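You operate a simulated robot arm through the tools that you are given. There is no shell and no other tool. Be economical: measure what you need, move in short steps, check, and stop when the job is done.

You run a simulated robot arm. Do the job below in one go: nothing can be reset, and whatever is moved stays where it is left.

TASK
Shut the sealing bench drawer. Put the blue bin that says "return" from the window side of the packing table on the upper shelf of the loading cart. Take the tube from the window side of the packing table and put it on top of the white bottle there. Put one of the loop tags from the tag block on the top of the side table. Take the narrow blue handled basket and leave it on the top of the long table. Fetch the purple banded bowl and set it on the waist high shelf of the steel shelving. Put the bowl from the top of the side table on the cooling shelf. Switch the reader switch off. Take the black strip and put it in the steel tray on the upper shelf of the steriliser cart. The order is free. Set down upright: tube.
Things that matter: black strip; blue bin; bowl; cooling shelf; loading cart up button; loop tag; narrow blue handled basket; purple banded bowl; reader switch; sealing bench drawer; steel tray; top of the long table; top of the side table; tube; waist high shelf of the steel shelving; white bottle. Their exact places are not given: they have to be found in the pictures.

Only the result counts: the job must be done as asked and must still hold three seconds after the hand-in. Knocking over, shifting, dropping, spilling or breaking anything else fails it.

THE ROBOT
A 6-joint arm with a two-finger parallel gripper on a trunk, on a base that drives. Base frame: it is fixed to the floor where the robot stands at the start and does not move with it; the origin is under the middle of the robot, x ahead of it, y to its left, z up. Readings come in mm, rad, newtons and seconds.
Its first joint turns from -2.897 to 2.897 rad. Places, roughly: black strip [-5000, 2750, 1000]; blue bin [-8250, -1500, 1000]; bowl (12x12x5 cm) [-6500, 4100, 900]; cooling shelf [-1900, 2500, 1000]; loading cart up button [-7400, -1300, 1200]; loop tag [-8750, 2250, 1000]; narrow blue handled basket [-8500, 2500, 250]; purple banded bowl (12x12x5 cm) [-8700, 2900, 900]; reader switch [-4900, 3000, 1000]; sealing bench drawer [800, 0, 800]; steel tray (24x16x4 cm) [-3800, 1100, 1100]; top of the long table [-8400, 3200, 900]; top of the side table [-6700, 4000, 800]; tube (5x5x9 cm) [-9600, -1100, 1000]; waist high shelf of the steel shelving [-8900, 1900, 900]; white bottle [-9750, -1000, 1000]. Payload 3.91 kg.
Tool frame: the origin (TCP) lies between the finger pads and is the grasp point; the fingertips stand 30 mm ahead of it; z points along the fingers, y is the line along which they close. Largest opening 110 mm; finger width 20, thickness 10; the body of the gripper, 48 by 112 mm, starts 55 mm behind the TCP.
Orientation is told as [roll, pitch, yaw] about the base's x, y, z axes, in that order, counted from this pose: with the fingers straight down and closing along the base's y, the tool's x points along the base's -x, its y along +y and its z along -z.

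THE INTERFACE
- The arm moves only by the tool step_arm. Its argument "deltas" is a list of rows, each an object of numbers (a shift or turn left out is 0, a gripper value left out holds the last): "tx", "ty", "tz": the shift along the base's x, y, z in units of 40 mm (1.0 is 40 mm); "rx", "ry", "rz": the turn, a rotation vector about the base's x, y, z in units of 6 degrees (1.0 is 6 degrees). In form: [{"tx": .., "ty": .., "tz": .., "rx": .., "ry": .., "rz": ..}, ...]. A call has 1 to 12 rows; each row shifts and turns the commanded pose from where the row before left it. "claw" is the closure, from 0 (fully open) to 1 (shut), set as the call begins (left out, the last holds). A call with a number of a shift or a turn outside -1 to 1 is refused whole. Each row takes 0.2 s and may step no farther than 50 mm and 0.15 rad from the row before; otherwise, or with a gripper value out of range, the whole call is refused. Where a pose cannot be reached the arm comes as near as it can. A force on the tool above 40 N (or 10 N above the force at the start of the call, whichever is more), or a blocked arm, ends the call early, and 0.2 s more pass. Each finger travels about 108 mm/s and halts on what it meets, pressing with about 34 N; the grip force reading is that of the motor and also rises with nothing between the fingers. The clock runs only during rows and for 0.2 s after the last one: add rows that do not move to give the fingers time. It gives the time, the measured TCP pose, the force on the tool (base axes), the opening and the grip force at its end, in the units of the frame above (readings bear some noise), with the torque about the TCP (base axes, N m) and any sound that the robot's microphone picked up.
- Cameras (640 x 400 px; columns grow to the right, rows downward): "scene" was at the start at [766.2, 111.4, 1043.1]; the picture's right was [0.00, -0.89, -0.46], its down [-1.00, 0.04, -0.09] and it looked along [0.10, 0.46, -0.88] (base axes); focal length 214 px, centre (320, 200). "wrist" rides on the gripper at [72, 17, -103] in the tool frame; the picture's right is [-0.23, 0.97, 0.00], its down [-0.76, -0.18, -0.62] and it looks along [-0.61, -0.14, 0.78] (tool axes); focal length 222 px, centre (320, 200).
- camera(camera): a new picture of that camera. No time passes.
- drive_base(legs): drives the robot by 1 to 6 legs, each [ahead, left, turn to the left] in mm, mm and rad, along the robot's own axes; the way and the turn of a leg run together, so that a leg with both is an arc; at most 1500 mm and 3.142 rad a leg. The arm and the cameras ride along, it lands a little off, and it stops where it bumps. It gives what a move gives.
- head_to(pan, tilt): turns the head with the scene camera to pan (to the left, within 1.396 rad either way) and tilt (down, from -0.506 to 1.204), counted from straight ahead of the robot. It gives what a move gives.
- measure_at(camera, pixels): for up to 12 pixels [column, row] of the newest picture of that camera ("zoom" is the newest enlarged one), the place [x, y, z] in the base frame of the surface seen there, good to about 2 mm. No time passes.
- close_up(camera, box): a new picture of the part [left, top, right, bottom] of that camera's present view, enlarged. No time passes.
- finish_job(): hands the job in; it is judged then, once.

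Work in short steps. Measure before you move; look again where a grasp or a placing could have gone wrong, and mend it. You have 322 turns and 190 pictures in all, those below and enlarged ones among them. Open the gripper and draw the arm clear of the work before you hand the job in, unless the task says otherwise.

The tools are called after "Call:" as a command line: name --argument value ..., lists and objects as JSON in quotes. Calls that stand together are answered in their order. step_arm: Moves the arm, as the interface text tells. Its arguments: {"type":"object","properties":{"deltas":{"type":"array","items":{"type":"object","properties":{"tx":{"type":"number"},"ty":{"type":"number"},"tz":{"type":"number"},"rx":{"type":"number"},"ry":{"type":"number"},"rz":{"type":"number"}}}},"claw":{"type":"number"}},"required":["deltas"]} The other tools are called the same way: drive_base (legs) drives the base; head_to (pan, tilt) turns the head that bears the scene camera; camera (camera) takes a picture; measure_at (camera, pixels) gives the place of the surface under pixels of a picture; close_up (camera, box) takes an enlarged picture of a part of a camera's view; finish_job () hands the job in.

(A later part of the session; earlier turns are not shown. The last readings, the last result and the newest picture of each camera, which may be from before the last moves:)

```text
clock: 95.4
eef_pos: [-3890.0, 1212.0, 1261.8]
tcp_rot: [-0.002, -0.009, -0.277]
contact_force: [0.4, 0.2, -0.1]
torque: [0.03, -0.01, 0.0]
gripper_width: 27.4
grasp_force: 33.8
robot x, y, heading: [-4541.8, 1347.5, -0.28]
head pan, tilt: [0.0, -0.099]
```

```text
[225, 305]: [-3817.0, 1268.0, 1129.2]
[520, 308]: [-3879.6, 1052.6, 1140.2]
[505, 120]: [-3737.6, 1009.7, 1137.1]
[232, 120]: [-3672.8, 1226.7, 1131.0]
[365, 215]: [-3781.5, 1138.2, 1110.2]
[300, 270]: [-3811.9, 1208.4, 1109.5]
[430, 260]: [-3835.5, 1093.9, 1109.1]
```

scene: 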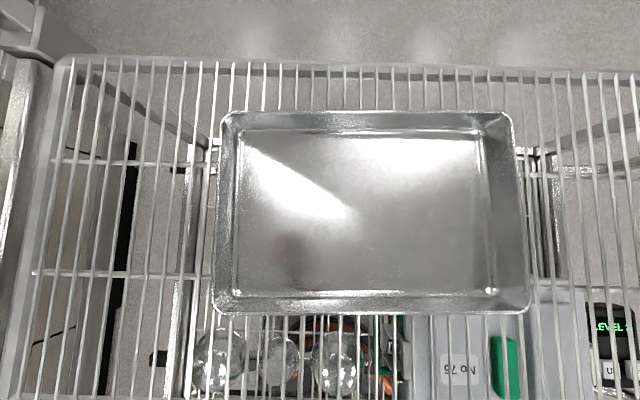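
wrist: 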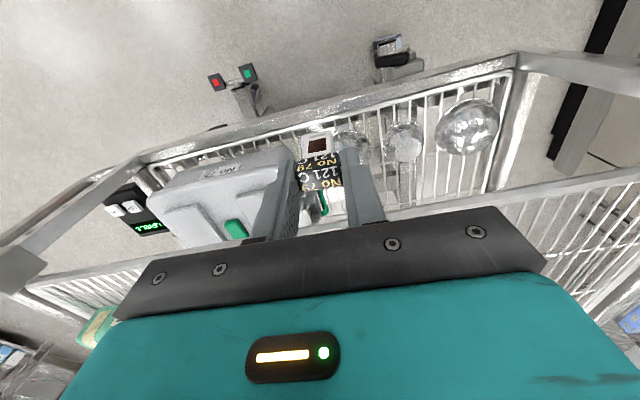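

The tray floor is at z 1110 with its centre at (-3778,1139). I carry the strip over the centre and lower it.

Call:
step_arm --deltas '[{"tx": 0.93, "ty": -0.6}, {"tx": 0.93, "ty": -0.6}, {"tx": 0.93, "ty": -0.6}, {"tz": -0.8}, {"tz": -0.8}, {"tz": -0.3}, {"tz": -0.15}, {"tz": -0.1}, {"tz": -0.1}]'

Call:
camera --camera "wrist"

```text
clock: 97.3
eef_pos: [-3785.0, 1141.5, 1171.0]
tcp_rot: [-0.002, -0.013, -0.278]
contact_force: [-2.4, 1.1, 10.3]
torque: [0.06, 0.21, 0.02]
gripper_width: 27.4
grasp_force: 34.2
out of reach, approached as far as the arm can: row 3
robot x, y, heading: [-4544.2, 1347.9, -0.275]
head pan, tilt: [0.0, -0.099]
stopped in row 9: the force on the tool passed its limit at 44 N (the readings are from after the stop); the commanded pose is now the measured one
```

```text
157 pictures are left
```

wrist: 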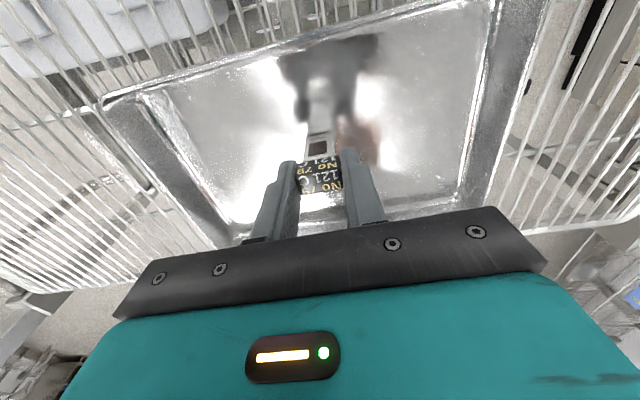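

The strip touches the tray floor. I release it and rise.

Call:
step_arm --claw 0.5 --deltas '[{}, {}, {"tz": 0.3}, {"tz": 0.8}, {"tz": 0.8}, {"tz": 0.8}]'

Call:
camera --camera "wrist"

```text
clock: 98.7
eef_pos: [-3790.9, 1141.0, 1260.9]
tcp_rot: [-0.001, -0.019, -0.278]
contact_force: [0.6, -0.1, -0.9]
torque: [0.03, 0.07, -0.06]
gripper_width: 55.2
grasp_force: 0.0
out of reach, approached as far as the arm can: row 6
robot x, y, heading: [-4538.6, 1348.8, -0.273]
head pan, tilt: [0.0, -0.099]
```

```text
156 pictures are left
```

wrist: 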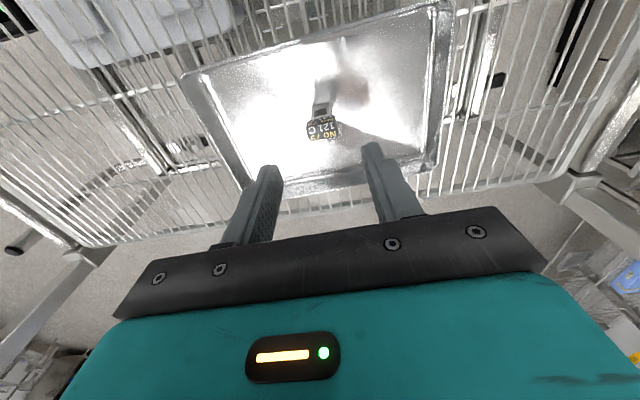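

The strip stands inside the steel tray. I back off, retract the arm, tilt it for looking, and drive toward the side table.

Call:
drive_base --legs '[[-800, 0, 0]]'

Call:
step_arm --claw 1 --deltas '[{"rx": -0.27, "ry": -0.96, "tx": -0.6, "ty": 0.2}, {"rx": -0.27, "ry": -0.96, "tx": -0.6, "ty": 0.2}, {"rx": -0.27, "ry": -0.96, "tx": -0.6, "ty": 0.2}, {"rx": -0.27, "ry": -0.96, "tx": -0.6, "ty": 0.2}, {"rx": -0.27, "ry": -0.96, "tx": -0.6, "ty": 0.2}, {"rx": -0.27, "ry": -0.96, "tx": -0.6, "ty": 0.2}, {"rx": -0.27, "ry": -0.96, "tx": -0.6, "ty": 0.2}, {"rx": -0.27, "ry": -0.96, "tx": -0.6, "ty": 0.2}, {"rx": -0.27, "ry": -0.96, "tx": -0.6, "ty": 0.2}, {"rx": -0.27, "ry": -0.96, "tx": -0.6, "ty": 0.2}]'

Call:
drive_base --legs '[[0, 0, 1.845], [600, 1000, 0]]'

Call:
head_to --pan 0 --tilt -0.3

Call:
camera --camera "scene"

```text
clock: 102.9
eef_pos: [-4547.2, 1361.9, 1261.4]
tcp_rot: [-0.003, -0.018, -0.263]
contact_force: [0.2, -1.0, 0.3]
torque: [-0.02, 0.01, 0.01]
gripper_width: 55.0
grasp_force: 0.1
robot x, y, heading: [-5303.9, 1555.7, -0.257]
head pan, tilt: [0.0, -0.099]
```

```text
clock: 105.1
eef_pos: [-4787.9, 1443.0, 1259.2]
tcp_rot: [-0.025, -1.064, -0.247]
contact_force: [-0.2, -0.5, -0.5]
torque: [0.0, 0.02, -0.03]
gripper_width: 0.0
grasp_force: 33.7
robot x, y, heading: [-5299.6, 1555.5, -0.261]
head pan, tilt: [0.0, -0.099]
```

```text
clock: 115.5
eef_pos: [-6346.4, 2641.7, 1258.7]
tcp_rot: [-0.025, -1.065, 1.601]
contact_force: [0.0, 0.2, 0.4]
torque: [0.03, -0.02, 0.0]
gripper_width: 0.1
grasp_force: 33.9
robot x, y, heading: [-6312.8, 2119.6, 1.59]
head pan, tilt: [0.0, -0.099]
```

```text
clock: 116.2
eef_pos: [-6346.2, 2641.8, 1258.8]
tcp_rot: [-0.025, -1.063, 1.6]
contact_force: [0.6, 0.2, 0.0]
torque: [0.03, 0.02, -0.02]
gripper_width: 0.2
grasp_force: 34.3
robot x, y, heading: [-6309.8, 2117.0, 1.588]
head pan, tilt: [0.0, -0.3]
```

```text
155 pictures are left
```

scene: 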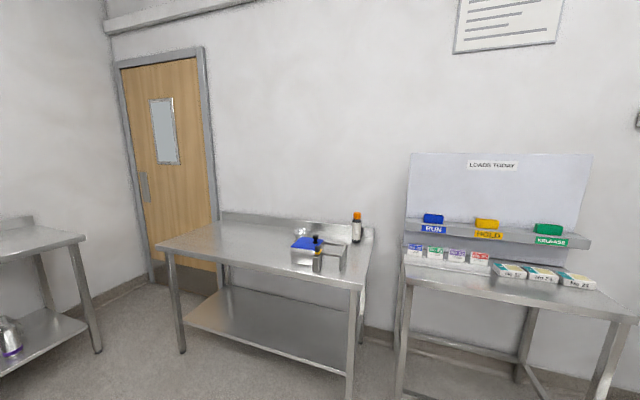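

Call:
close_up --camera "scene" --box '[150, 195, 390, 300]'

Call:
measure_at --camera "scene" --pixels '[[158, 248], [360, 288], [300, 232], [306, 240], [310, 255], [355, 232], [230, 222], [370, 240], [260, 250], [340, 257], [320, 268]]'

```text
2.67 times, centred on (270, 248) of scene
```

zoom: 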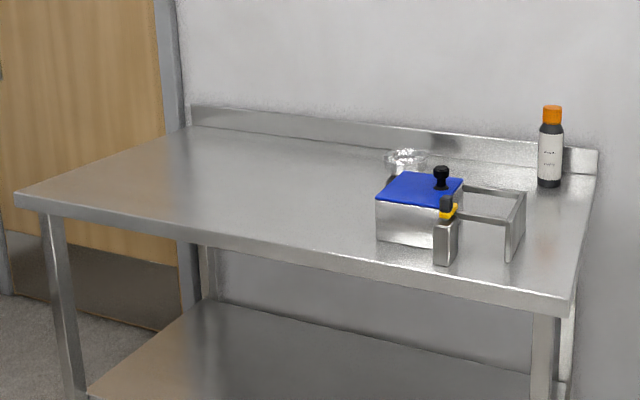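

```text
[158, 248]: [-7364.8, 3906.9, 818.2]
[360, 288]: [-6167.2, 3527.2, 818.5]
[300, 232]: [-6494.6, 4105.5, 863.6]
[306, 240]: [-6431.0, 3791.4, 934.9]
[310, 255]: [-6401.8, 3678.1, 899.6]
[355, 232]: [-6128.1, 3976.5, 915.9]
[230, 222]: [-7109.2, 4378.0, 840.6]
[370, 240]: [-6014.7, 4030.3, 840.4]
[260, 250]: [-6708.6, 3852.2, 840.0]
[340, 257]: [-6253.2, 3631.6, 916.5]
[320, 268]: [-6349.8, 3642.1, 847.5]
```

The bowl is behind the blue-lidded box, at about (-6495,4105), and the table top is at z≈840. I drive to the table's front-left so the approach avoids the box.

Call:
drive_base --legs '[[1000, 560, 0], [250, 0, -0.5]]'

Call:
head_to --pan 0 --tilt 0.2

Call:
camera --camera "scene"

```text
clock: 123.4
eef_pos: [-6610.4, 3804.7, 1258.5]
tcp_rot: [-0.025, -1.067, 1.1]
contact_force: [0.1, -1.0, 0.1]
torque: [-0.03, 0.0, 0.03]
gripper_width: 0.0
grasp_force: 33.9
robot x, y, heading: [-6832.3, 3328.4, 1.09]
head pan, tilt: [0.0, -0.3]
```

```text
clock: 124.3
eef_pos: [-6609.9, 3804.6, 1258.1]
tcp_rot: [-0.025, -1.064, 1.1]
contact_force: [0.4, -0.4, 0.0]
torque: [0.03, 0.0, 0.02]
gripper_width: 0.0
grasp_force: 34.0
robot x, y, heading: [-6834.0, 3331.0, 1.094]
head pan, tilt: [0.0, 0.201]
```

```text
153 pictures are left
```

scene: 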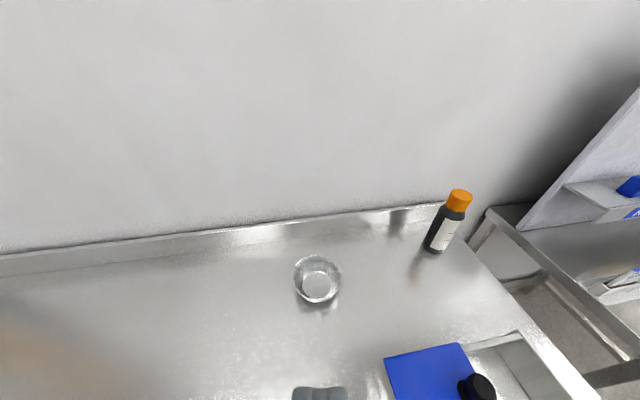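

The bowl is clearly accessible at (318,280). I measure its rim and floor.

Call:
close_up --camera "scene" --box '[270, 230, 370, 330]'

Call:
measure_at --camera "scene" --pixels '[[296, 275], [339, 275], [318, 300], [318, 257], [318, 290], [280, 300], [396, 362], [470, 350]]'

```text
4.00 times, centred on (320, 280) of scene
```

zoom: 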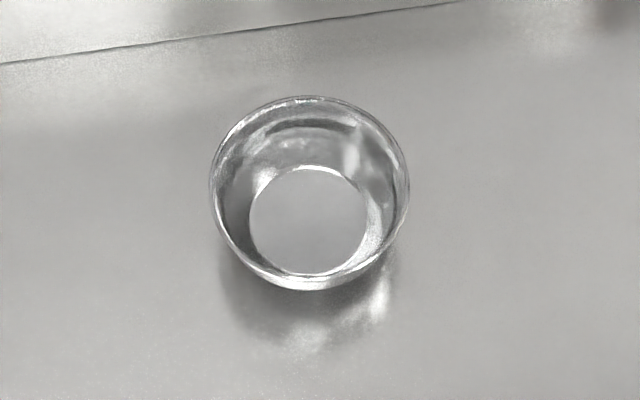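

```text
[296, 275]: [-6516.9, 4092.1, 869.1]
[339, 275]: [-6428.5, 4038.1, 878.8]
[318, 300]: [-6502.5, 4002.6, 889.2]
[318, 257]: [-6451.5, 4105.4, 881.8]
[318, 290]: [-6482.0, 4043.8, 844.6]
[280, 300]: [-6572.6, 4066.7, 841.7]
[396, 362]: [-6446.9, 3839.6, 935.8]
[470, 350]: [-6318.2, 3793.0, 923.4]
```

The bowl's centre is about (-6477,4054) with the rim at z≈888. I'll pinch its left wall with a ~50° tilted hand so it can enter the cooling rack later; first I move above that point.

Call:
step_arm --claw 0.57 --deltas '[{"tx": 0.3, "ty": 0.97, "tz": -0.6, "rx": -0.8, "ry": 0.41}, {"tx": 0.3, "ty": 0.97, "tz": -0.6, "rx": -0.8, "ry": 0.41}, {"tx": 0.3, "ty": 0.97, "tz": -0.6}, {"tx": 0.3, "ty": 0.97, "tz": -0.6}, {"tx": 0.3, "ty": 0.97, "tz": -0.6}, {"tx": 0.3, "ty": 0.97, "tz": -0.6}, {"tx": 0.3, "ty": 0.97, "tz": -0.6}, {"tz": -0.9}, {"tz": -0.9}, {"tz": -0.9}]'

Call:
head_to --pan 0 --tilt 0.6

Call:
camera --camera "scene"

Call:
camera --camera "wrist"

```text
clock: 126.5
eef_pos: [-6525.5, 4076.0, 984.5]
tcp_rot: [-0.024, -0.875, 1.102]
contact_force: [0.4, 0.2, 0.4]
torque: [0.04, -0.01, 0.01]
gripper_width: 47.4
grasp_force: 0.0
robot x, y, heading: [-6830.7, 3329.1, 1.09]
head pan, tilt: [0.0, 0.201]
```

```text
clock: 127.4
eef_pos: [-6525.0, 4076.4, 985.5]
tcp_rot: [-0.022, -0.876, 1.102]
contact_force: [0.3, -0.6, 0.1]
torque: [-0.03, 0.01, 0.0]
gripper_width: 47.3
grasp_force: 0.1
robot x, y, heading: [-6827.8, 3330.2, 1.087]
head pan, tilt: [0.0, 0.6]
```

```text
151 pictures are left
```

scene: 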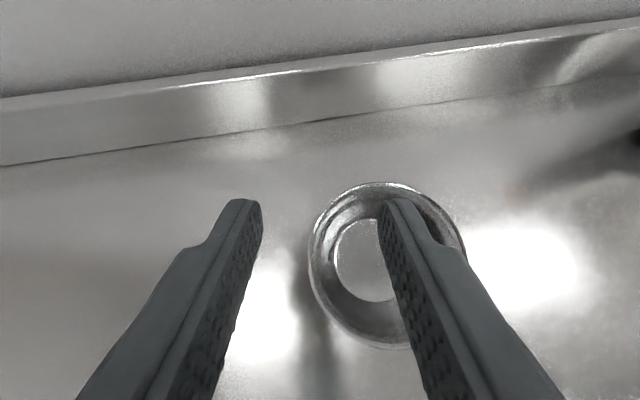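

```text
150 pictures are left
```

wrist: 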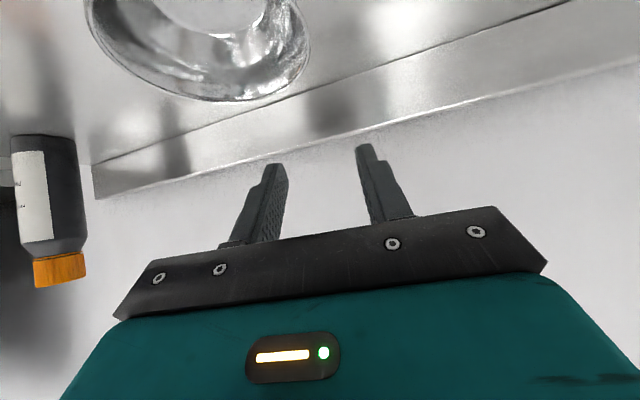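

Call:
measure_at --camera "scene" --pixels '[[311, 255], [314, 240], [313, 275], [350, 187], [365, 183], [360, 335], [395, 347], [340, 325], [463, 245], [370, 260]]'

```text
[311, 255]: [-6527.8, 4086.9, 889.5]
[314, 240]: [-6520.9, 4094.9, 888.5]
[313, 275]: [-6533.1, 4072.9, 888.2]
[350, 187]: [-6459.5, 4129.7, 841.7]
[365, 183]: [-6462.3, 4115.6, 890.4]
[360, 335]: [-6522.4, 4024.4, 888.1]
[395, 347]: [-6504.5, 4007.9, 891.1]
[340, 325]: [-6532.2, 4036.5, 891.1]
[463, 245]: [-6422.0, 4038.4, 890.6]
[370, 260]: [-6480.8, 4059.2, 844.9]
```

The rim's left point is (-6527,4087,889). I centre on it and descend to z≈886.

Call:
step_arm --deltas '[{"tx": -0.05, "ty": 0.25, "tz": -0.7}, {"tz": -0.7}, {"tz": -0.6}, {"tz": -0.3}, {"tz": -0.2}]'

Call:
camera --camera "scene"

```text
clock: 128.6
eef_pos: [-6526.7, 4087.5, 882.3]
tcp_rot: [-0.024, -0.875, 1.101]
contact_force: [-0.5, -0.2, 0.9]
torque: [-0.01, -0.03, 0.0]
gripper_width: 47.4
grasp_force: 0.1
robot x, y, heading: [-6830.6, 3327.5, 1.091]
head pan, tilt: [0.0, 0.6]
```

```text
149 pictures are left
```

scene: 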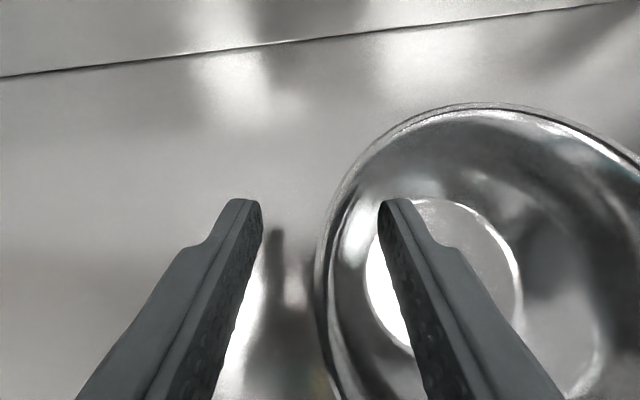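

The wall is between the fingers. I close, then lift slightly.

Call:
step_arm --claw 1 --deltas '[{}, {}, {}, {}]'

Call:
step_arm --deltas '[{"tz": 0.3}, {"tz": 0.5}, {"tz": 0.8}, {"tz": 0.8}]'

Call:
camera --camera "scene"

```text
clock: 129.6
eef_pos: [-6527.2, 4088.0, 885.1]
tcp_rot: [-0.022, -0.877, 1.101]
contact_force: [0.7, 1.5, 12.9]
torque: [-0.14, -1.19, 0.11]
gripper_width: 17.7
grasp_force: 34.2
robot x, y, heading: [-6834.4, 3330.4, 1.09]
head pan, tilt: [0.0, 0.6]
```

```text
clock: 130.6
eef_pos: [-6526.2, 4087.7, 979.3]
tcp_rot: [-0.02, -0.875, 1.1]
contact_force: [0.1, -0.4, -1.2]
torque: [0.0, 0.02, -0.01]
gripper_width: 11.4
grasp_force: 33.8
robot x, y, heading: [-6832.6, 3331.4, 1.09]
head pan, tilt: [0.0, 0.6]
```

```text
148 pictures are left
```

scene: 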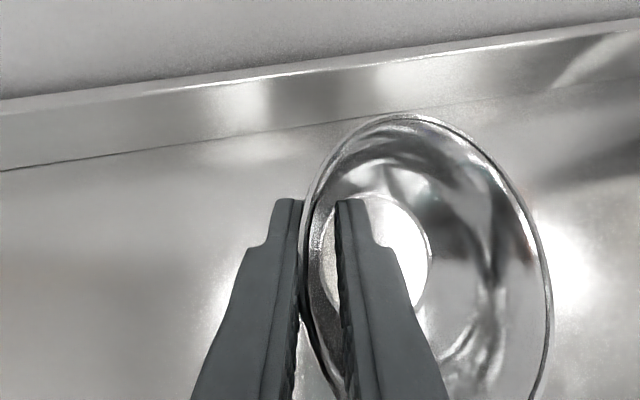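

The bowl is held, with a tilt. I measure its rim to know how much.

Call:
measure_at --camera "scene" --pixels '[[311, 190], [395, 116], [480, 155], [540, 250], [546, 330], [415, 260], [380, 210], [500, 200]]'

```text
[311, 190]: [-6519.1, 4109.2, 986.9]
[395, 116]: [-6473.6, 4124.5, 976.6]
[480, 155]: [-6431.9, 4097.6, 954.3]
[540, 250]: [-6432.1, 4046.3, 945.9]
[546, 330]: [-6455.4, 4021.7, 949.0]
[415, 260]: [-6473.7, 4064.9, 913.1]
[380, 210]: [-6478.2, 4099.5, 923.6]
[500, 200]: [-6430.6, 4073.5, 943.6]
```

The bowl leans about 24° with its right side low. I roll the hand to level it, lift, back off and drive toward the cooling rack.

Call:
step_arm --deltas '[{"tz": 0.8, "rx": -0.41, "ry": -0.8}, {"tz": 0.8, "rx": -0.41, "ry": -0.8}, {"tz": 0.8, "rx": -0.41, "ry": -0.8}, {"tz": 0.8, "rx": -0.41, "ry": -0.8}, {"tz": 0.5, "rx": -0.2, "ry": -0.4}, {"tz": 0.5}]'

Call:
drive_base --legs '[[-500, -500, 0], [0, 0, -1.09]]'

Call:
camera --camera "scene"

```text
clock: 132.0
eef_pos: [-6527.2, 4085.8, 1144.5]
tcp_rot: [-0.635, -0.773, 1.558]
contact_force: [0.3, 0.3, -2.0]
torque: [0.03, 0.06, -0.03]
gripper_width: 11.2
grasp_force: 33.8
robot x, y, heading: [-6834.6, 3328.4, 1.093]
head pan, tilt: [0.0, 0.6]
```

```text
clock: 138.7
eef_pos: [-5808.0, 2703.3, 1144.4]
tcp_rot: [-0.637, -0.775, 0.433]
contact_force: [-0.2, 0.7, -1.3]
torque: [0.07, -0.02, 0.01]
gripper_width: 11.4
grasp_force: 33.9
robot x, y, heading: [-6625.3, 2649.9, -0.039]
head pan, tilt: [0.0, 0.6]
```

```text
147 pictures are left
```

scene: 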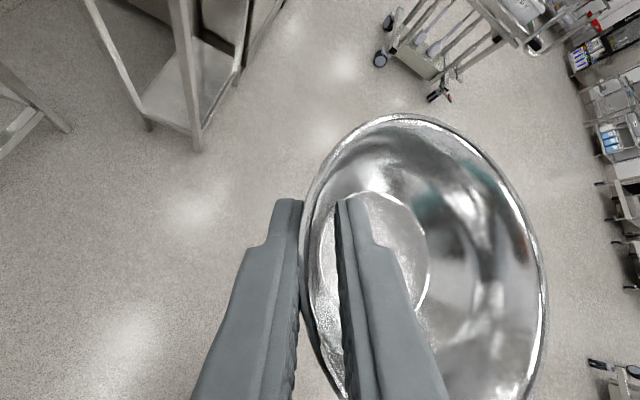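

The way is clear. I drive diagonally to y≈-100, then along to x≈-2300, and turn to face the cooling rack.

Call:
drive_base --legs '[[600, -890, 0.02], [600, -890, 0.02], [600, -890, 0], [1250, 0, 0], [1250, 0, 0], [0, 0, 1.24]]'

Call:
head_to --pan 0 --tilt -0.4

Call:
camera --camera "scene"

```text
clock: 169.3
eef_pos: [-2139.4, 686.5, 1144.7]
tcp_rot: [-0.636, -0.775, 1.667]
contact_force: [0.1, 1.0, -2.2]
torque: [0.03, 0.06, 0.03]
gripper_width: 10.7
grasp_force: 34.0
robot x, y, heading: [-2360.5, -99.2, 1.204]
head pan, tilt: [0.0, 0.6]
```

```text
clock: 170.6
eef_pos: [-2140.2, 686.6, 1144.0]
tcp_rot: [-0.635, -0.775, 1.666]
contact_force: [-0.6, -0.2, -1.3]
torque: [0.01, 0.06, 0.01]
gripper_width: 10.9
grasp_force: 34.0
robot x, y, heading: [-2361.4, -97.8, 1.202]
head pan, tilt: [0.0, -0.4]
```

```text
146 pictures are left
```

scene: 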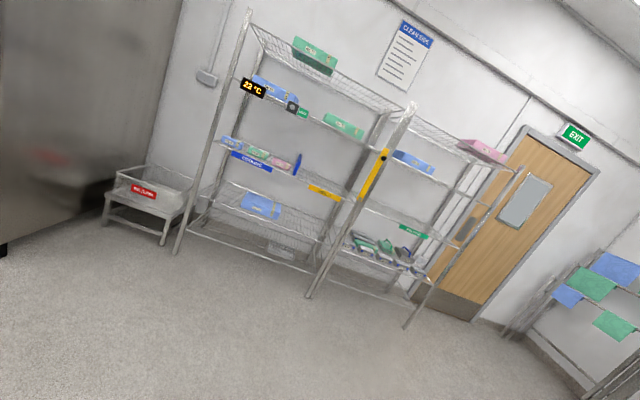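

Call:
close_up --camera "scene" --box '[190, 60, 400, 200]'

Call:
measure_at --camera "scene" --pixels '[[215, 150], [250, 160], [320, 193], [296, 165], [240, 92], [290, 105], [340, 135], [180, 245], [308, 295], [355, 185], [262, 157], [230, 145]]'

```text
2.86 times, centred on (295, 130) of scene
```

zoom: 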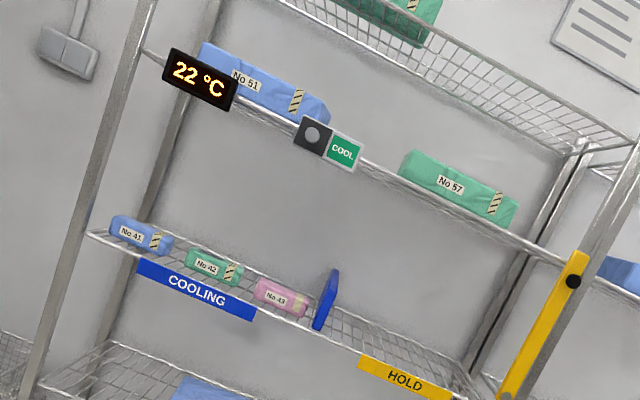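

```text
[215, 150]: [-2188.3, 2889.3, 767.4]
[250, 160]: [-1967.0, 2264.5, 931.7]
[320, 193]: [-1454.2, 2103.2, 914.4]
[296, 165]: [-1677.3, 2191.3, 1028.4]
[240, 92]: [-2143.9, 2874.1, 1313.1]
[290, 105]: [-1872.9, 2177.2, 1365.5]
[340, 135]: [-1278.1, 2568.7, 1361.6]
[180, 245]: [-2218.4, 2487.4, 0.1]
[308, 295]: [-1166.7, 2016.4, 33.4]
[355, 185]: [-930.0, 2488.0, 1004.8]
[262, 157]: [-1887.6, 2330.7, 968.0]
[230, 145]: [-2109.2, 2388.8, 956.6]
```

The cooling shelf (z≈940) has three packs near its front edge and about 370 mm of clear height. I drive nearer to see behind the packs.

Call:
drive_base --legs '[[1200, 383, 0.06]]'

Call:
head_to --pan 0 --tilt 0.0

Call:
camera --camera "scene"

```text
clock: 176.8
eef_pos: [-2175.5, 1930.7, 1145.2]
tcp_rot: [-0.635, -0.774, 1.74]
contact_force: [0.7, 0.0, -1.2]
torque: [0.0, 0.08, 0.0]
gripper_width: 10.7
grasp_force: 33.5
robot x, y, heading: [-2338.0, 1134.5, 1.269]
head pan, tilt: [0.0, -0.4]
```

```text
clock: 177.7
eef_pos: [-2175.5, 1930.2, 1144.8]
tcp_rot: [-0.634, -0.775, 1.739]
contact_force: [0.2, 0.3, -1.6]
torque: [0.0, 0.09, -0.05]
gripper_width: 10.9
grasp_force: 33.6
robot x, y, heading: [-2340.4, 1131.5, 1.271]
head pan, tilt: [0.0, 0.0]
```

```text
144 pictures are left
```

scene: 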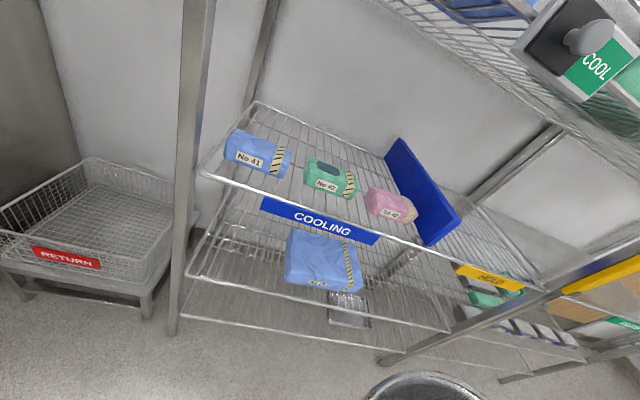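

Call:
measure_at --camera "scene" --pixels '[[203, 178], [440, 250], [262, 104], [240, 172], [290, 155], [318, 195], [352, 180], [380, 215], [415, 212], [405, 135], [430, 243], [340, 157]]'

Call:
close_up --camera "scene" --box '[180, 90, 480, 260]'

```text
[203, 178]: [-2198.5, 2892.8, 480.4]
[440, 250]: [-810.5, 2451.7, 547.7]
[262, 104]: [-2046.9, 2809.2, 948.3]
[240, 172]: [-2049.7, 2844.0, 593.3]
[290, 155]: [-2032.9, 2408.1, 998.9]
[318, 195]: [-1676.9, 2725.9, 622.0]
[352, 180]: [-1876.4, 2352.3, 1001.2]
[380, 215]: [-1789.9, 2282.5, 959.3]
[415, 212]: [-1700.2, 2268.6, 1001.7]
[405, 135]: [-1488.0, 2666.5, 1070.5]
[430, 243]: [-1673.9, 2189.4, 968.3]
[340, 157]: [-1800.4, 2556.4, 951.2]
```

```text
2.13 times, centred on (330, 175) of scene
```

zoom: 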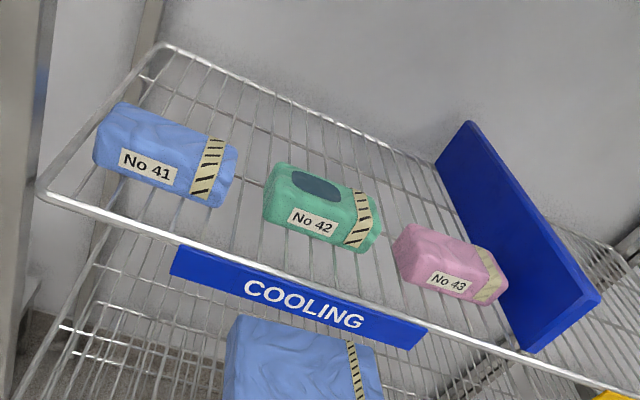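

The packs sit about 50–118 mm behind the front edge, leaving free wire behind them. I measure the upper shelf's lower edge and its attachments, and check how level the bowl is.

Call:
measure_at --camera "scene" --pixels '[[390, 5], [450, 55], [480, 75], [530, 50], [600, 130], [540, 20], [585, 40]]'

Call:
head_to --pan 0 --tilt 0.7

Call:
camera --camera "scene"

```text
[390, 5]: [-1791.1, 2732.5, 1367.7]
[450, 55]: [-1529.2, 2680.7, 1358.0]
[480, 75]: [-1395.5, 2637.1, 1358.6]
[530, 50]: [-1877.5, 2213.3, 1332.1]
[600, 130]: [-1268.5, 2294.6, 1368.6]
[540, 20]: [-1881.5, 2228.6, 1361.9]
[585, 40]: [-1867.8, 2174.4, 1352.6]
```

```text
clock: 178.8
eef_pos: [-2174.0, 1930.2, 1144.2]
tcp_rot: [-0.636, -0.775, 1.741]
contact_force: [0.7, 0.1, -1.2]
torque: [0.01, 0.07, 0.0]
gripper_width: 10.4
grasp_force: 33.5
robot x, y, heading: [-2334.8, 1130.7, 1.269]
head pan, tilt: [0.0, 0.7]
```

```text
142 pictures are left
```

scene: 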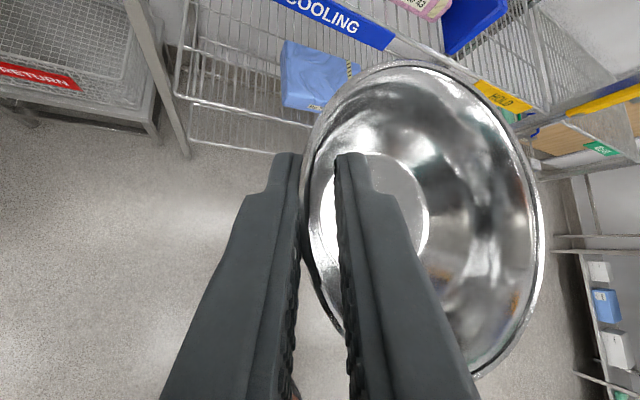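

Call:
measure_at --camera "scene" --pixels '[[306, 160], [340, 100], [420, 64], [500, 115], [537, 190], [540, 280], [500, 360], [400, 200], [400, 225]]'

```text
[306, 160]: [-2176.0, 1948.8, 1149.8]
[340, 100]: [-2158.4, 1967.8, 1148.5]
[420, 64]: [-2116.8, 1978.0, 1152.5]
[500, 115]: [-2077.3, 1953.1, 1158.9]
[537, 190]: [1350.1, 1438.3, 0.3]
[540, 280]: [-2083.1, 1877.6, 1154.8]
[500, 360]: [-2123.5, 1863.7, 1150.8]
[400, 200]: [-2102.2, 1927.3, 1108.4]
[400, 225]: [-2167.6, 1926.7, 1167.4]
```

The bowl is level within about 10 mm, with its bottom 41 mm below the TCP. I lower the hand to z≈1075 so the bowl passes over the packs, then drive in.

Call:
step_arm --deltas '[{"tz": -0.6}, {"tz": -0.6}, {"tz": -0.5}]'

Call:
drive_base --legs '[[300, -77, 0]]'

Call:
head_to --pan 0 --tilt 0.3

Call:
camera --camera "scene"

```text
clock: 179.6
eef_pos: [-2173.2, 1930.9, 1077.5]
tcp_rot: [-0.636, -0.775, 1.741]
contact_force: [-0.2, 0.6, -1.3]
torque: [-0.02, 0.08, -0.02]
gripper_width: 10.7
grasp_force: 33.9
robot x, y, heading: [-2337.5, 1131.1, 1.272]
head pan, tilt: [0.0, 0.7]
```

```text
clock: 181.7
eef_pos: [-2009.1, 2198.6, 1076.9]
tcp_rot: [-0.636, -0.776, 1.74]
contact_force: [-0.2, 0.5, -2.1]
torque: [0.03, 0.08, -0.01]
gripper_width: 10.4
grasp_force: 33.8
robot x, y, heading: [-2176.5, 1397.9, 1.273]
head pan, tilt: [0.0, 0.7]
```

```text
clock: 182.5
eef_pos: [-2010.1, 2196.8, 1076.0]
tcp_rot: [-0.634, -0.776, 1.739]
contact_force: [0.1, -0.9, -1.3]
torque: [0.0, 0.05, -0.01]
gripper_width: 10.7
grasp_force: 33.4
robot x, y, heading: [-2174.5, 1395.5, 1.275]
head pan, tilt: [0.0, 0.3]
```

```text
141 pictures are left
```

scene: 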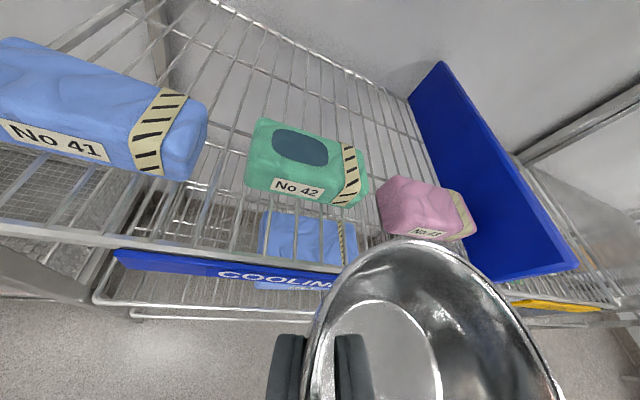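

Call:
measure_at --camera "scene" --pixels '[[270, 125], [345, 150], [400, 190], [160, 110], [350, 165], [450, 200], [480, 180], [300, 105], [420, 130]]'

```text
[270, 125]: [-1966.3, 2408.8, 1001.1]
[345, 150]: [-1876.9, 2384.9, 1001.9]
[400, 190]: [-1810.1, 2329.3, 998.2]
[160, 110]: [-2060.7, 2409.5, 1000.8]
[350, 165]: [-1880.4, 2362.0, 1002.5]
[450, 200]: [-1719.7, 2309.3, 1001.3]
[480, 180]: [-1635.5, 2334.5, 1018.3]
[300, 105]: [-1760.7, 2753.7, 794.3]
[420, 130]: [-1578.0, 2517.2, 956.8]
```

Everything lines up. I drive 325 mm straight in so the bowl goes behind pack 42.

Call:
drive_base --legs '[[325, 0, 0]]'

Call:
head_to --pan 0 --tilt 0.6

Call:
camera --camera "scene"

Call:
camera --camera "wrist"

```text
clock: 184.6
eef_pos: [-1906.2, 2495.4, 1077.4]
tcp_rot: [-0.636, -0.775, 1.728]
contact_force: [-0.6, 0.0, -0.8]
torque: [0.04, 0.07, -0.01]
gripper_width: 10.3
grasp_force: 34.2
robot x, y, heading: [-2080.3, 1695.2, 1.261]
head pan, tilt: [0.0, 0.3]
```

```text
clock: 185.4
eef_pos: [-1906.0, 2496.0, 1077.0]
tcp_rot: [-0.635, -0.774, 1.729]
contact_force: [-0.9, 1.0, -0.2]
torque: [-0.03, 0.06, 0.0]
gripper_width: 10.4
grasp_force: 34.0
robot x, y, heading: [-2083.0, 1694.8, 1.257]
head pan, tilt: [0.0, 0.6]
```

```text
140 pictures are left
```

scene: 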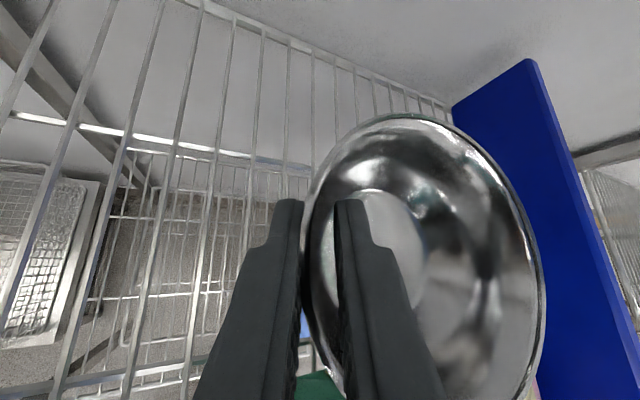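

```text
139 pictures are left
```

wrist: 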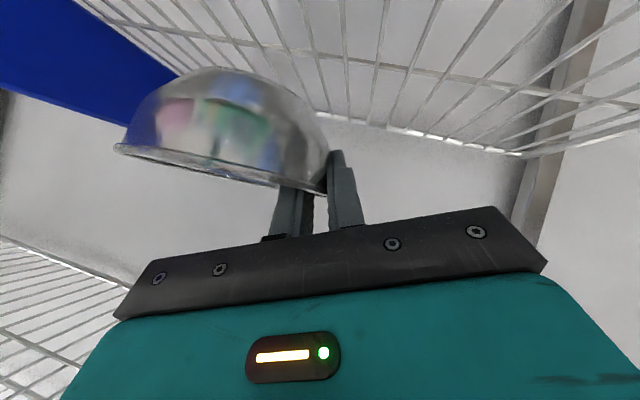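

The bowl is behind the packs. I lower it until contact.

Call:
step_arm --deltas '[{"tz": -0.6}, {"tz": -0.6}, {"tz": -0.4}, {"tz": -0.15}, {"tz": -0.1}, {"tz": -0.1}, {"tz": -0.1}]'

Call:
camera --camera "scene"

Call:
camera --camera "wrist"

```text
clock: 186.5
eef_pos: [-1907.6, 2495.9, 1011.7]
tcp_rot: [-0.641, -0.781, 1.731]
contact_force: [0.9, 2.9, 12.0]
torque: [-1.58, 1.08, -0.27]
gripper_width: 10.4
grasp_force: 34.3
robot x, y, heading: [-2079.5, 1698.6, 1.256]
head pan, tilt: [0.0, 0.6]
stopped in row 5: the force on the tool passed its limit at 49 N (the readings are from after the stop); the commanded pose is now the measured one
```

```text
138 pictures are left
```

scene: 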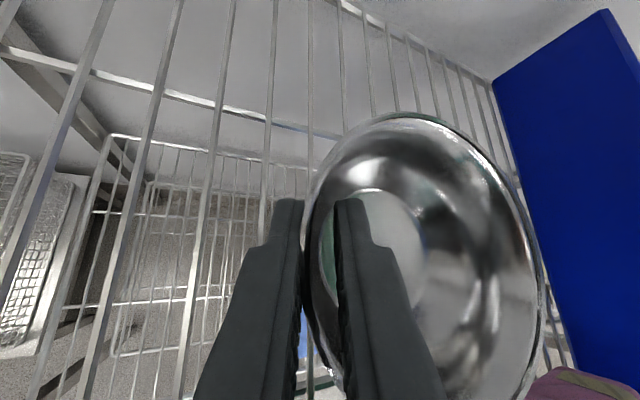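

```text
137 pictures are left
```

wrist: 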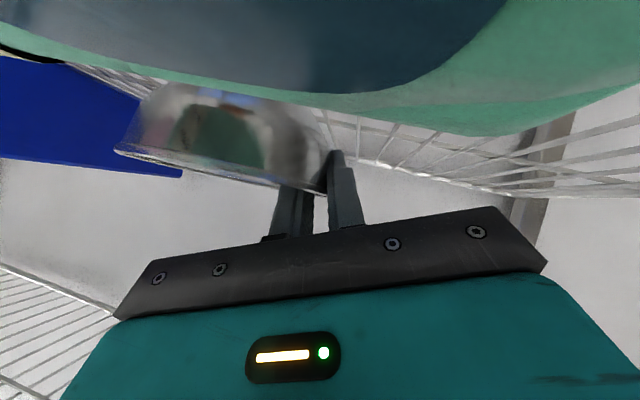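

The wrist camera's underside touched pack 42 (contact about 150 mm behind the TCP). I raise 30 mm, go 75 mm deeper so it clears the packs, and check.

Call:
step_arm --deltas '[{"tz": 0.4}, {"tz": 0.4}, {"tx": 0.3, "ty": 0.95}, {"tx": 0.26, "ty": 0.8}]'

Call:
camera --camera "wrist"

Call:
head_to --pan 0 --tilt 1.2

Call:
camera --camera "scene"

```text
clock: 187.5
eef_pos: [-1887.1, 2567.4, 1043.8]
tcp_rot: [-0.64, -0.782, 1.73]
contact_force: [0.0, -0.7, -1.3]
torque: [0.03, 0.14, -0.02]
gripper_width: 10.5
grasp_force: 34.1
robot x, y, heading: [-2079.7, 1695.9, 1.26]
head pan, tilt: [0.0, 0.6]
```

```text
136 pictures are left
```

wrist: 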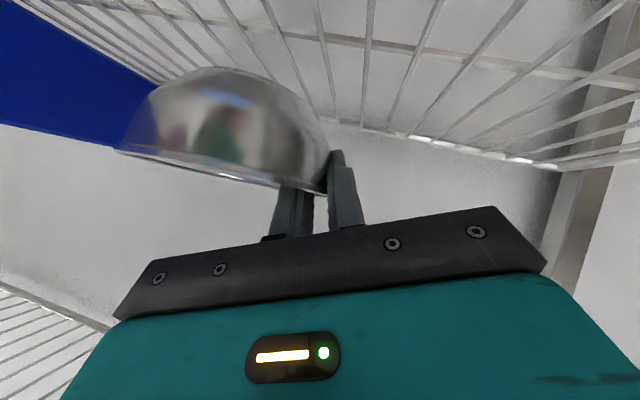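

```text
clock: 188.5
eef_pos: [-1887.8, 2567.5, 1042.9]
tcp_rot: [-0.639, -0.783, 1.731]
contact_force: [0.2, -0.8, -2.2]
torque: [0.0, 0.07, 0.03]
gripper_width: 10.5
grasp_force: 34.1
robot x, y, heading: [-2083.0, 1699.3, 1.259]
head pan, tilt: [0.0, 1.201]
```

```text
135 pictures are left
```

scene: 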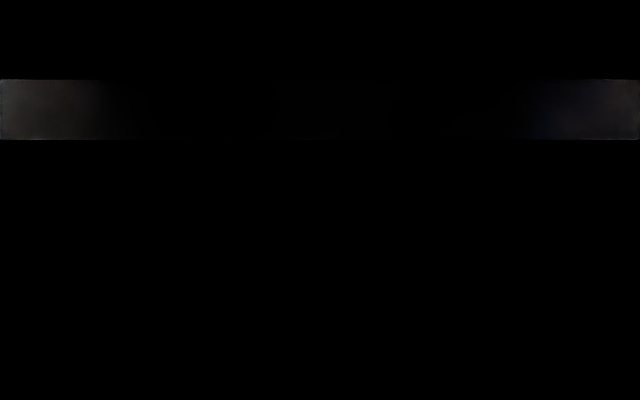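

The wrist view is clear of packs below. I lower to the shelf.

Call:
step_arm --deltas '[{"tz": -0.5}, {"tz": -0.3}, {"tz": -0.15}, {"tz": -0.1}, {"tz": -0.1}, {"tz": -0.1}, {"tz": -0.1}, {"tz": -0.1}]'

Call:
head_to --pan 0 --tilt 0.6

Call:
camera --camera "scene"

Call:
camera --camera "wrist"

```text
clock: 190.2
eef_pos: [-1885.5, 2567.3, 994.9]
tcp_rot: [-0.644, -0.79, 1.737]
contact_force: [-0.6, 0.1, 10.0]
torque: [-0.2, -0.19, 0.02]
gripper_width: 10.5
grasp_force: 34.2
robot x, y, heading: [-2078.5, 1701.6, 1.26]
head pan, tilt: [0.0, 1.201]
stopped in row 8: the force on the tool passed its limit at 44 N (the readings are from after the stop); the commanded pose is now the measured one
```

```text
clock: 191.2
eef_pos: [-1886.0, 2566.3, 994.8]
tcp_rot: [-0.644, -0.789, 1.738]
contact_force: [-0.4, 3.6, 20.9]
torque: [-0.18, -0.4, 0.05]
gripper_width: 10.6
grasp_force: 34.2
robot x, y, heading: [-2078.6, 1698.1, 1.262]
head pan, tilt: [0.0, 0.6]
```

```text
134 pictures are left
```

scene: 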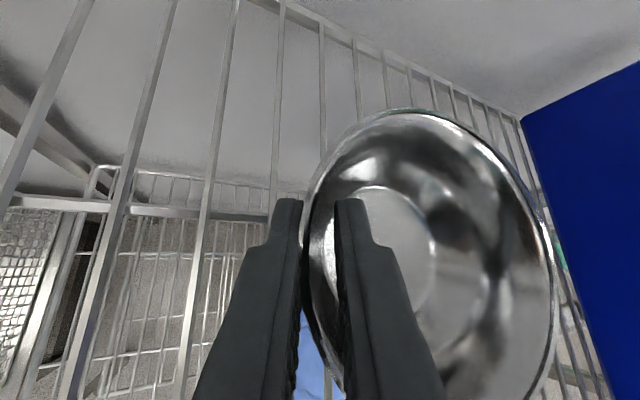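

```text
133 pictures are left
```

wrist: 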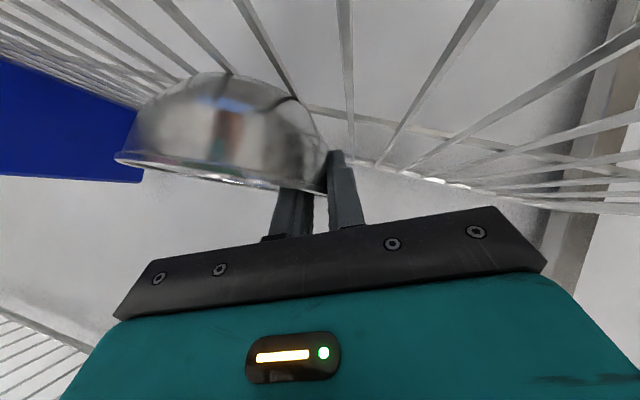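

The bowl rests on the wires. I open and rise 45 mm to clear the rim.

Call:
step_arm --claw 0.6 --deltas '[{}, {}, {"tz": 0.3}, {"tz": 0.4}, {"tz": 0.5}]'

Call:
camera --camera "scene"

```text
clock: 192.4
eef_pos: [-1885.1, 2565.6, 1040.8]
tcp_rot: [-0.642, -0.787, 1.737]
contact_force: [0.7, -0.5, 0.5]
torque: [0.05, -0.01, -0.01]
gripper_width: 43.9
grasp_force: 0.0
robot x, y, heading: [-2080.9, 1701.6, 1.254]
head pan, tilt: [0.0, 0.6]
```

```text
132 pictures are left
```

scene: 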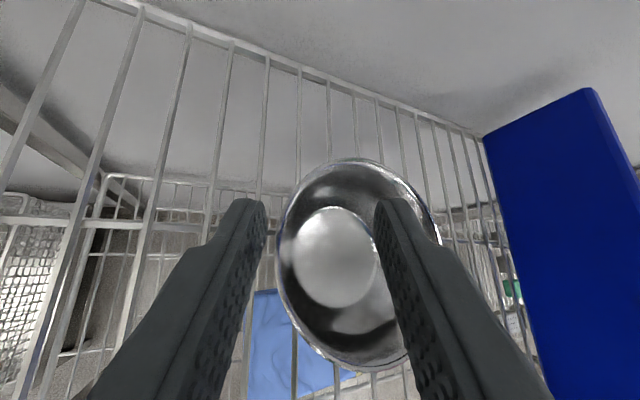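

The bowl sits free on the cooling shelf. I rise 16 mm more and back out.

Call:
step_arm --deltas '[{"tz": 0.4}]'

Call:
drive_base --legs '[[-500, 0, 0]]'

Call:
head_to --pan 0 --tilt -0.1

Call:
camera --camera "scene"

```text
clock: 192.8
eef_pos: [-1884.7, 2564.6, 1058.2]
tcp_rot: [-0.642, -0.787, 1.736]
contact_force: [0.6, -0.2, -0.1]
torque: [0.02, 0.0, -0.01]
gripper_width: 44.2
grasp_force: 0.1
robot x, y, heading: [-2079.3, 1700.7, 1.259]
head pan, tilt: [0.0, 0.6]
```

```text
clock: 195.8
eef_pos: [-2041.0, 2081.7, 1059.5]
tcp_rot: [-0.64, -0.787, 1.74]
contact_force: [-1.5, 0.0, -1.0]
torque: [-0.05, 0.01, 0.03]
gripper_width: 44.1
grasp_force: 0.0
robot x, y, heading: [-2233.3, 1208.1, 1.263]
head pan, tilt: [0.0, 0.6]
```

```text
clock: 196.8
eef_pos: [-2040.9, 2081.7, 1057.6]
tcp_rot: [-0.644, -0.786, 1.741]
contact_force: [0.3, -0.5, 0.3]
torque: [0.03, 0.01, 0.02]
gripper_width: 43.9
grasp_force: 0.0
robot x, y, heading: [-2239.4, 1213.1, 1.262]
head pan, tilt: [0.0, -0.099]
```

```text
131 pictures are left
```

scene: 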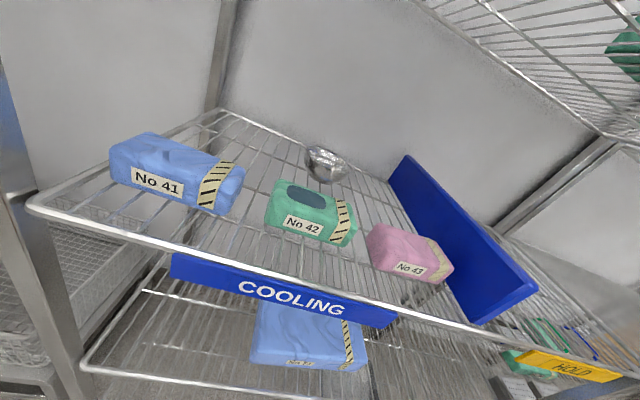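

The bowl is on the cooling shelf and the packs are unmoved. I unroll and retract the arm, then drive to the far end of the room.

Call:
step_arm --claw 1 --deltas '[{"rx": 0.27, "ry": 0.84, "tx": -0.25, "ty": -0.85, "tz": 0.3}, {"rx": 0.27, "ry": 0.84, "tx": -0.25, "ty": -0.85, "tz": 0.3}, {"rx": 0.27, "ry": 0.84, "tx": -0.25, "ty": -0.85, "tz": 0.3}, {"rx": 0.27, "ry": 0.84, "tx": -0.25, "ty": -0.85, "tz": 0.3}, {"rx": 0.27, "ry": 0.84, "tx": -0.25, "ty": -0.85, "tz": 0.3}, {"rx": 0.71, "ry": -0.23, "tx": -0.25, "ty": -0.85, "tz": 0.3}, {"rx": 0.71, "ry": -0.23, "tx": -0.25, "ty": -0.85, "tz": 0.3}, {"tx": -0.25, "ty": -0.85, "tz": 0.3}]'

Call:
drive_base --legs '[[-1300, 0, 0], [0, 0, 1.85], [1450, 0, 0], [1450, 0, 0], [1450, 0, 0]]'

Call:
head_to --pan 0 --tilt -0.35

Call:
camera --camera "scene"

```text
clock: 198.6
eef_pos: [-2121.6, 1808.3, 1155.6]
tcp_rot: [0.053, -1.048, 1.211]
contact_force: [-1.1, -0.2, -0.6]
torque: [-0.02, 0.02, -0.01]
gripper_width: 0.0
grasp_force: 34.1
robot x, y, heading: [-2235.5, 1213.5, 1.263]
head pan, tilt: [0.0, -0.099]
```

```text
clock: 230.0
eef_pos: [-7595.1, 75.9, 1156.1]
tcp_rot: [0.054, -1.048, 3.023]
contact_force: [-1.2, 0.1, -0.2]
torque: [-0.02, 0.01, 0.03]
gripper_width: 0.0
grasp_force: 33.9
robot x, y, heading: [-6989.7, 104.9, 3.072]
head pan, tilt: [0.0, -0.099]
```

```text
clock: 230.8
eef_pos: [-7596.3, 75.0, 1155.5]
tcp_rot: [0.052, -1.049, 3.024]
contact_force: [-1.2, 0.0, 0.4]
torque: [0.01, 0.07, 0.01]
gripper_width: 0.0
grasp_force: 33.4
robot x, y, heading: [-6990.6, 107.6, 3.084]
head pan, tilt: [0.0, -0.351]
```

```text
130 pictures are left
```

scene: 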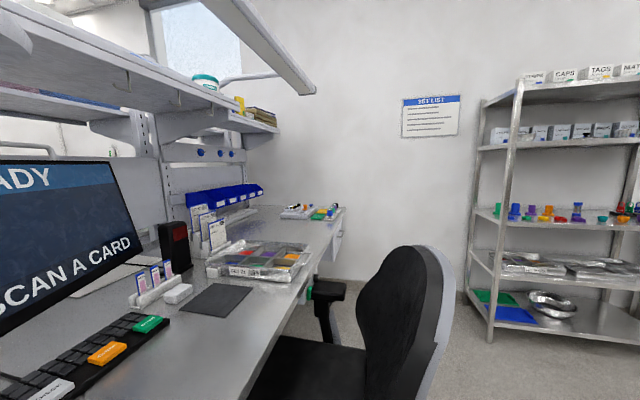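

We are close to the packing table and chair. I back up a little, move north (right), and look toward the shelving.

Call:
drive_base --legs '[[-500, 0, 0], [0, -1400, 0.0]]'

Call:
camera --camera "scene"

```text
clock: 240.3
eef_pos: [-7007.8, 1417.3, 1156.7]
tcp_rot: [0.053, -1.049, 3.028]
contact_force: [0.4, 0.1, 0.1]
torque: [0.0, 0.02, 0.0]
gripper_width: 0.3
grasp_force: 34.6
robot x, y, heading: [-6405.1, 1454.7, 3.083]
head pan, tilt: [0.0, -0.351]
```

```text
129 pictures are left
```

scene: 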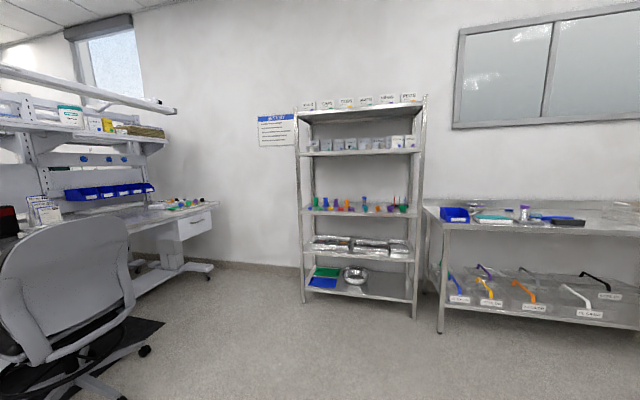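

Call:
close_up --camera "scene" --box '[280, 85, 440, 320]'

Call:
close_up --camera "scene" --box '[415, 180, 640, 330]'

Call:
measure_at --camera "scene" --pixels '[[305, 212], [410, 215], [305, 150], [418, 150], [305, 252], [412, 258], [440, 215], [450, 290], [440, 330], [590, 230], [300, 300], [200, 210]]'

```text
1.70 times, centred on (360, 202) of scene
```

zoom: 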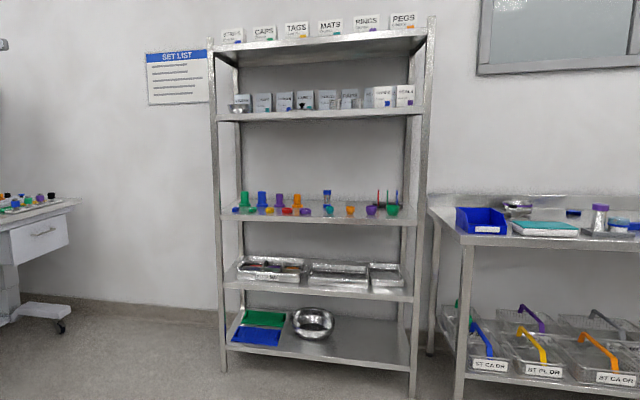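

```text
2.67 times, centred on (528, 255) of scene
```

zoom: 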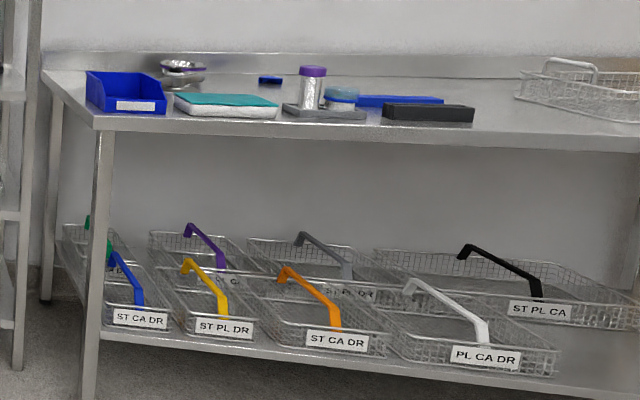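

```text
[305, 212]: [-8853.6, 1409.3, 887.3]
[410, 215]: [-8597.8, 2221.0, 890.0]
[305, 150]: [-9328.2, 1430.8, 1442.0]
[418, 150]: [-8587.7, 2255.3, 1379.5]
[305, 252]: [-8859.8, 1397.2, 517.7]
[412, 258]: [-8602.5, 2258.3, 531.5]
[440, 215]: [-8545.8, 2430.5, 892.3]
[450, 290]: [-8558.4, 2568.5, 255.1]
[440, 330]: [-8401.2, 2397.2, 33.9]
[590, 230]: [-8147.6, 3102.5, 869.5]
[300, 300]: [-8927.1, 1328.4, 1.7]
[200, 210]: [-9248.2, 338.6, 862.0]
```

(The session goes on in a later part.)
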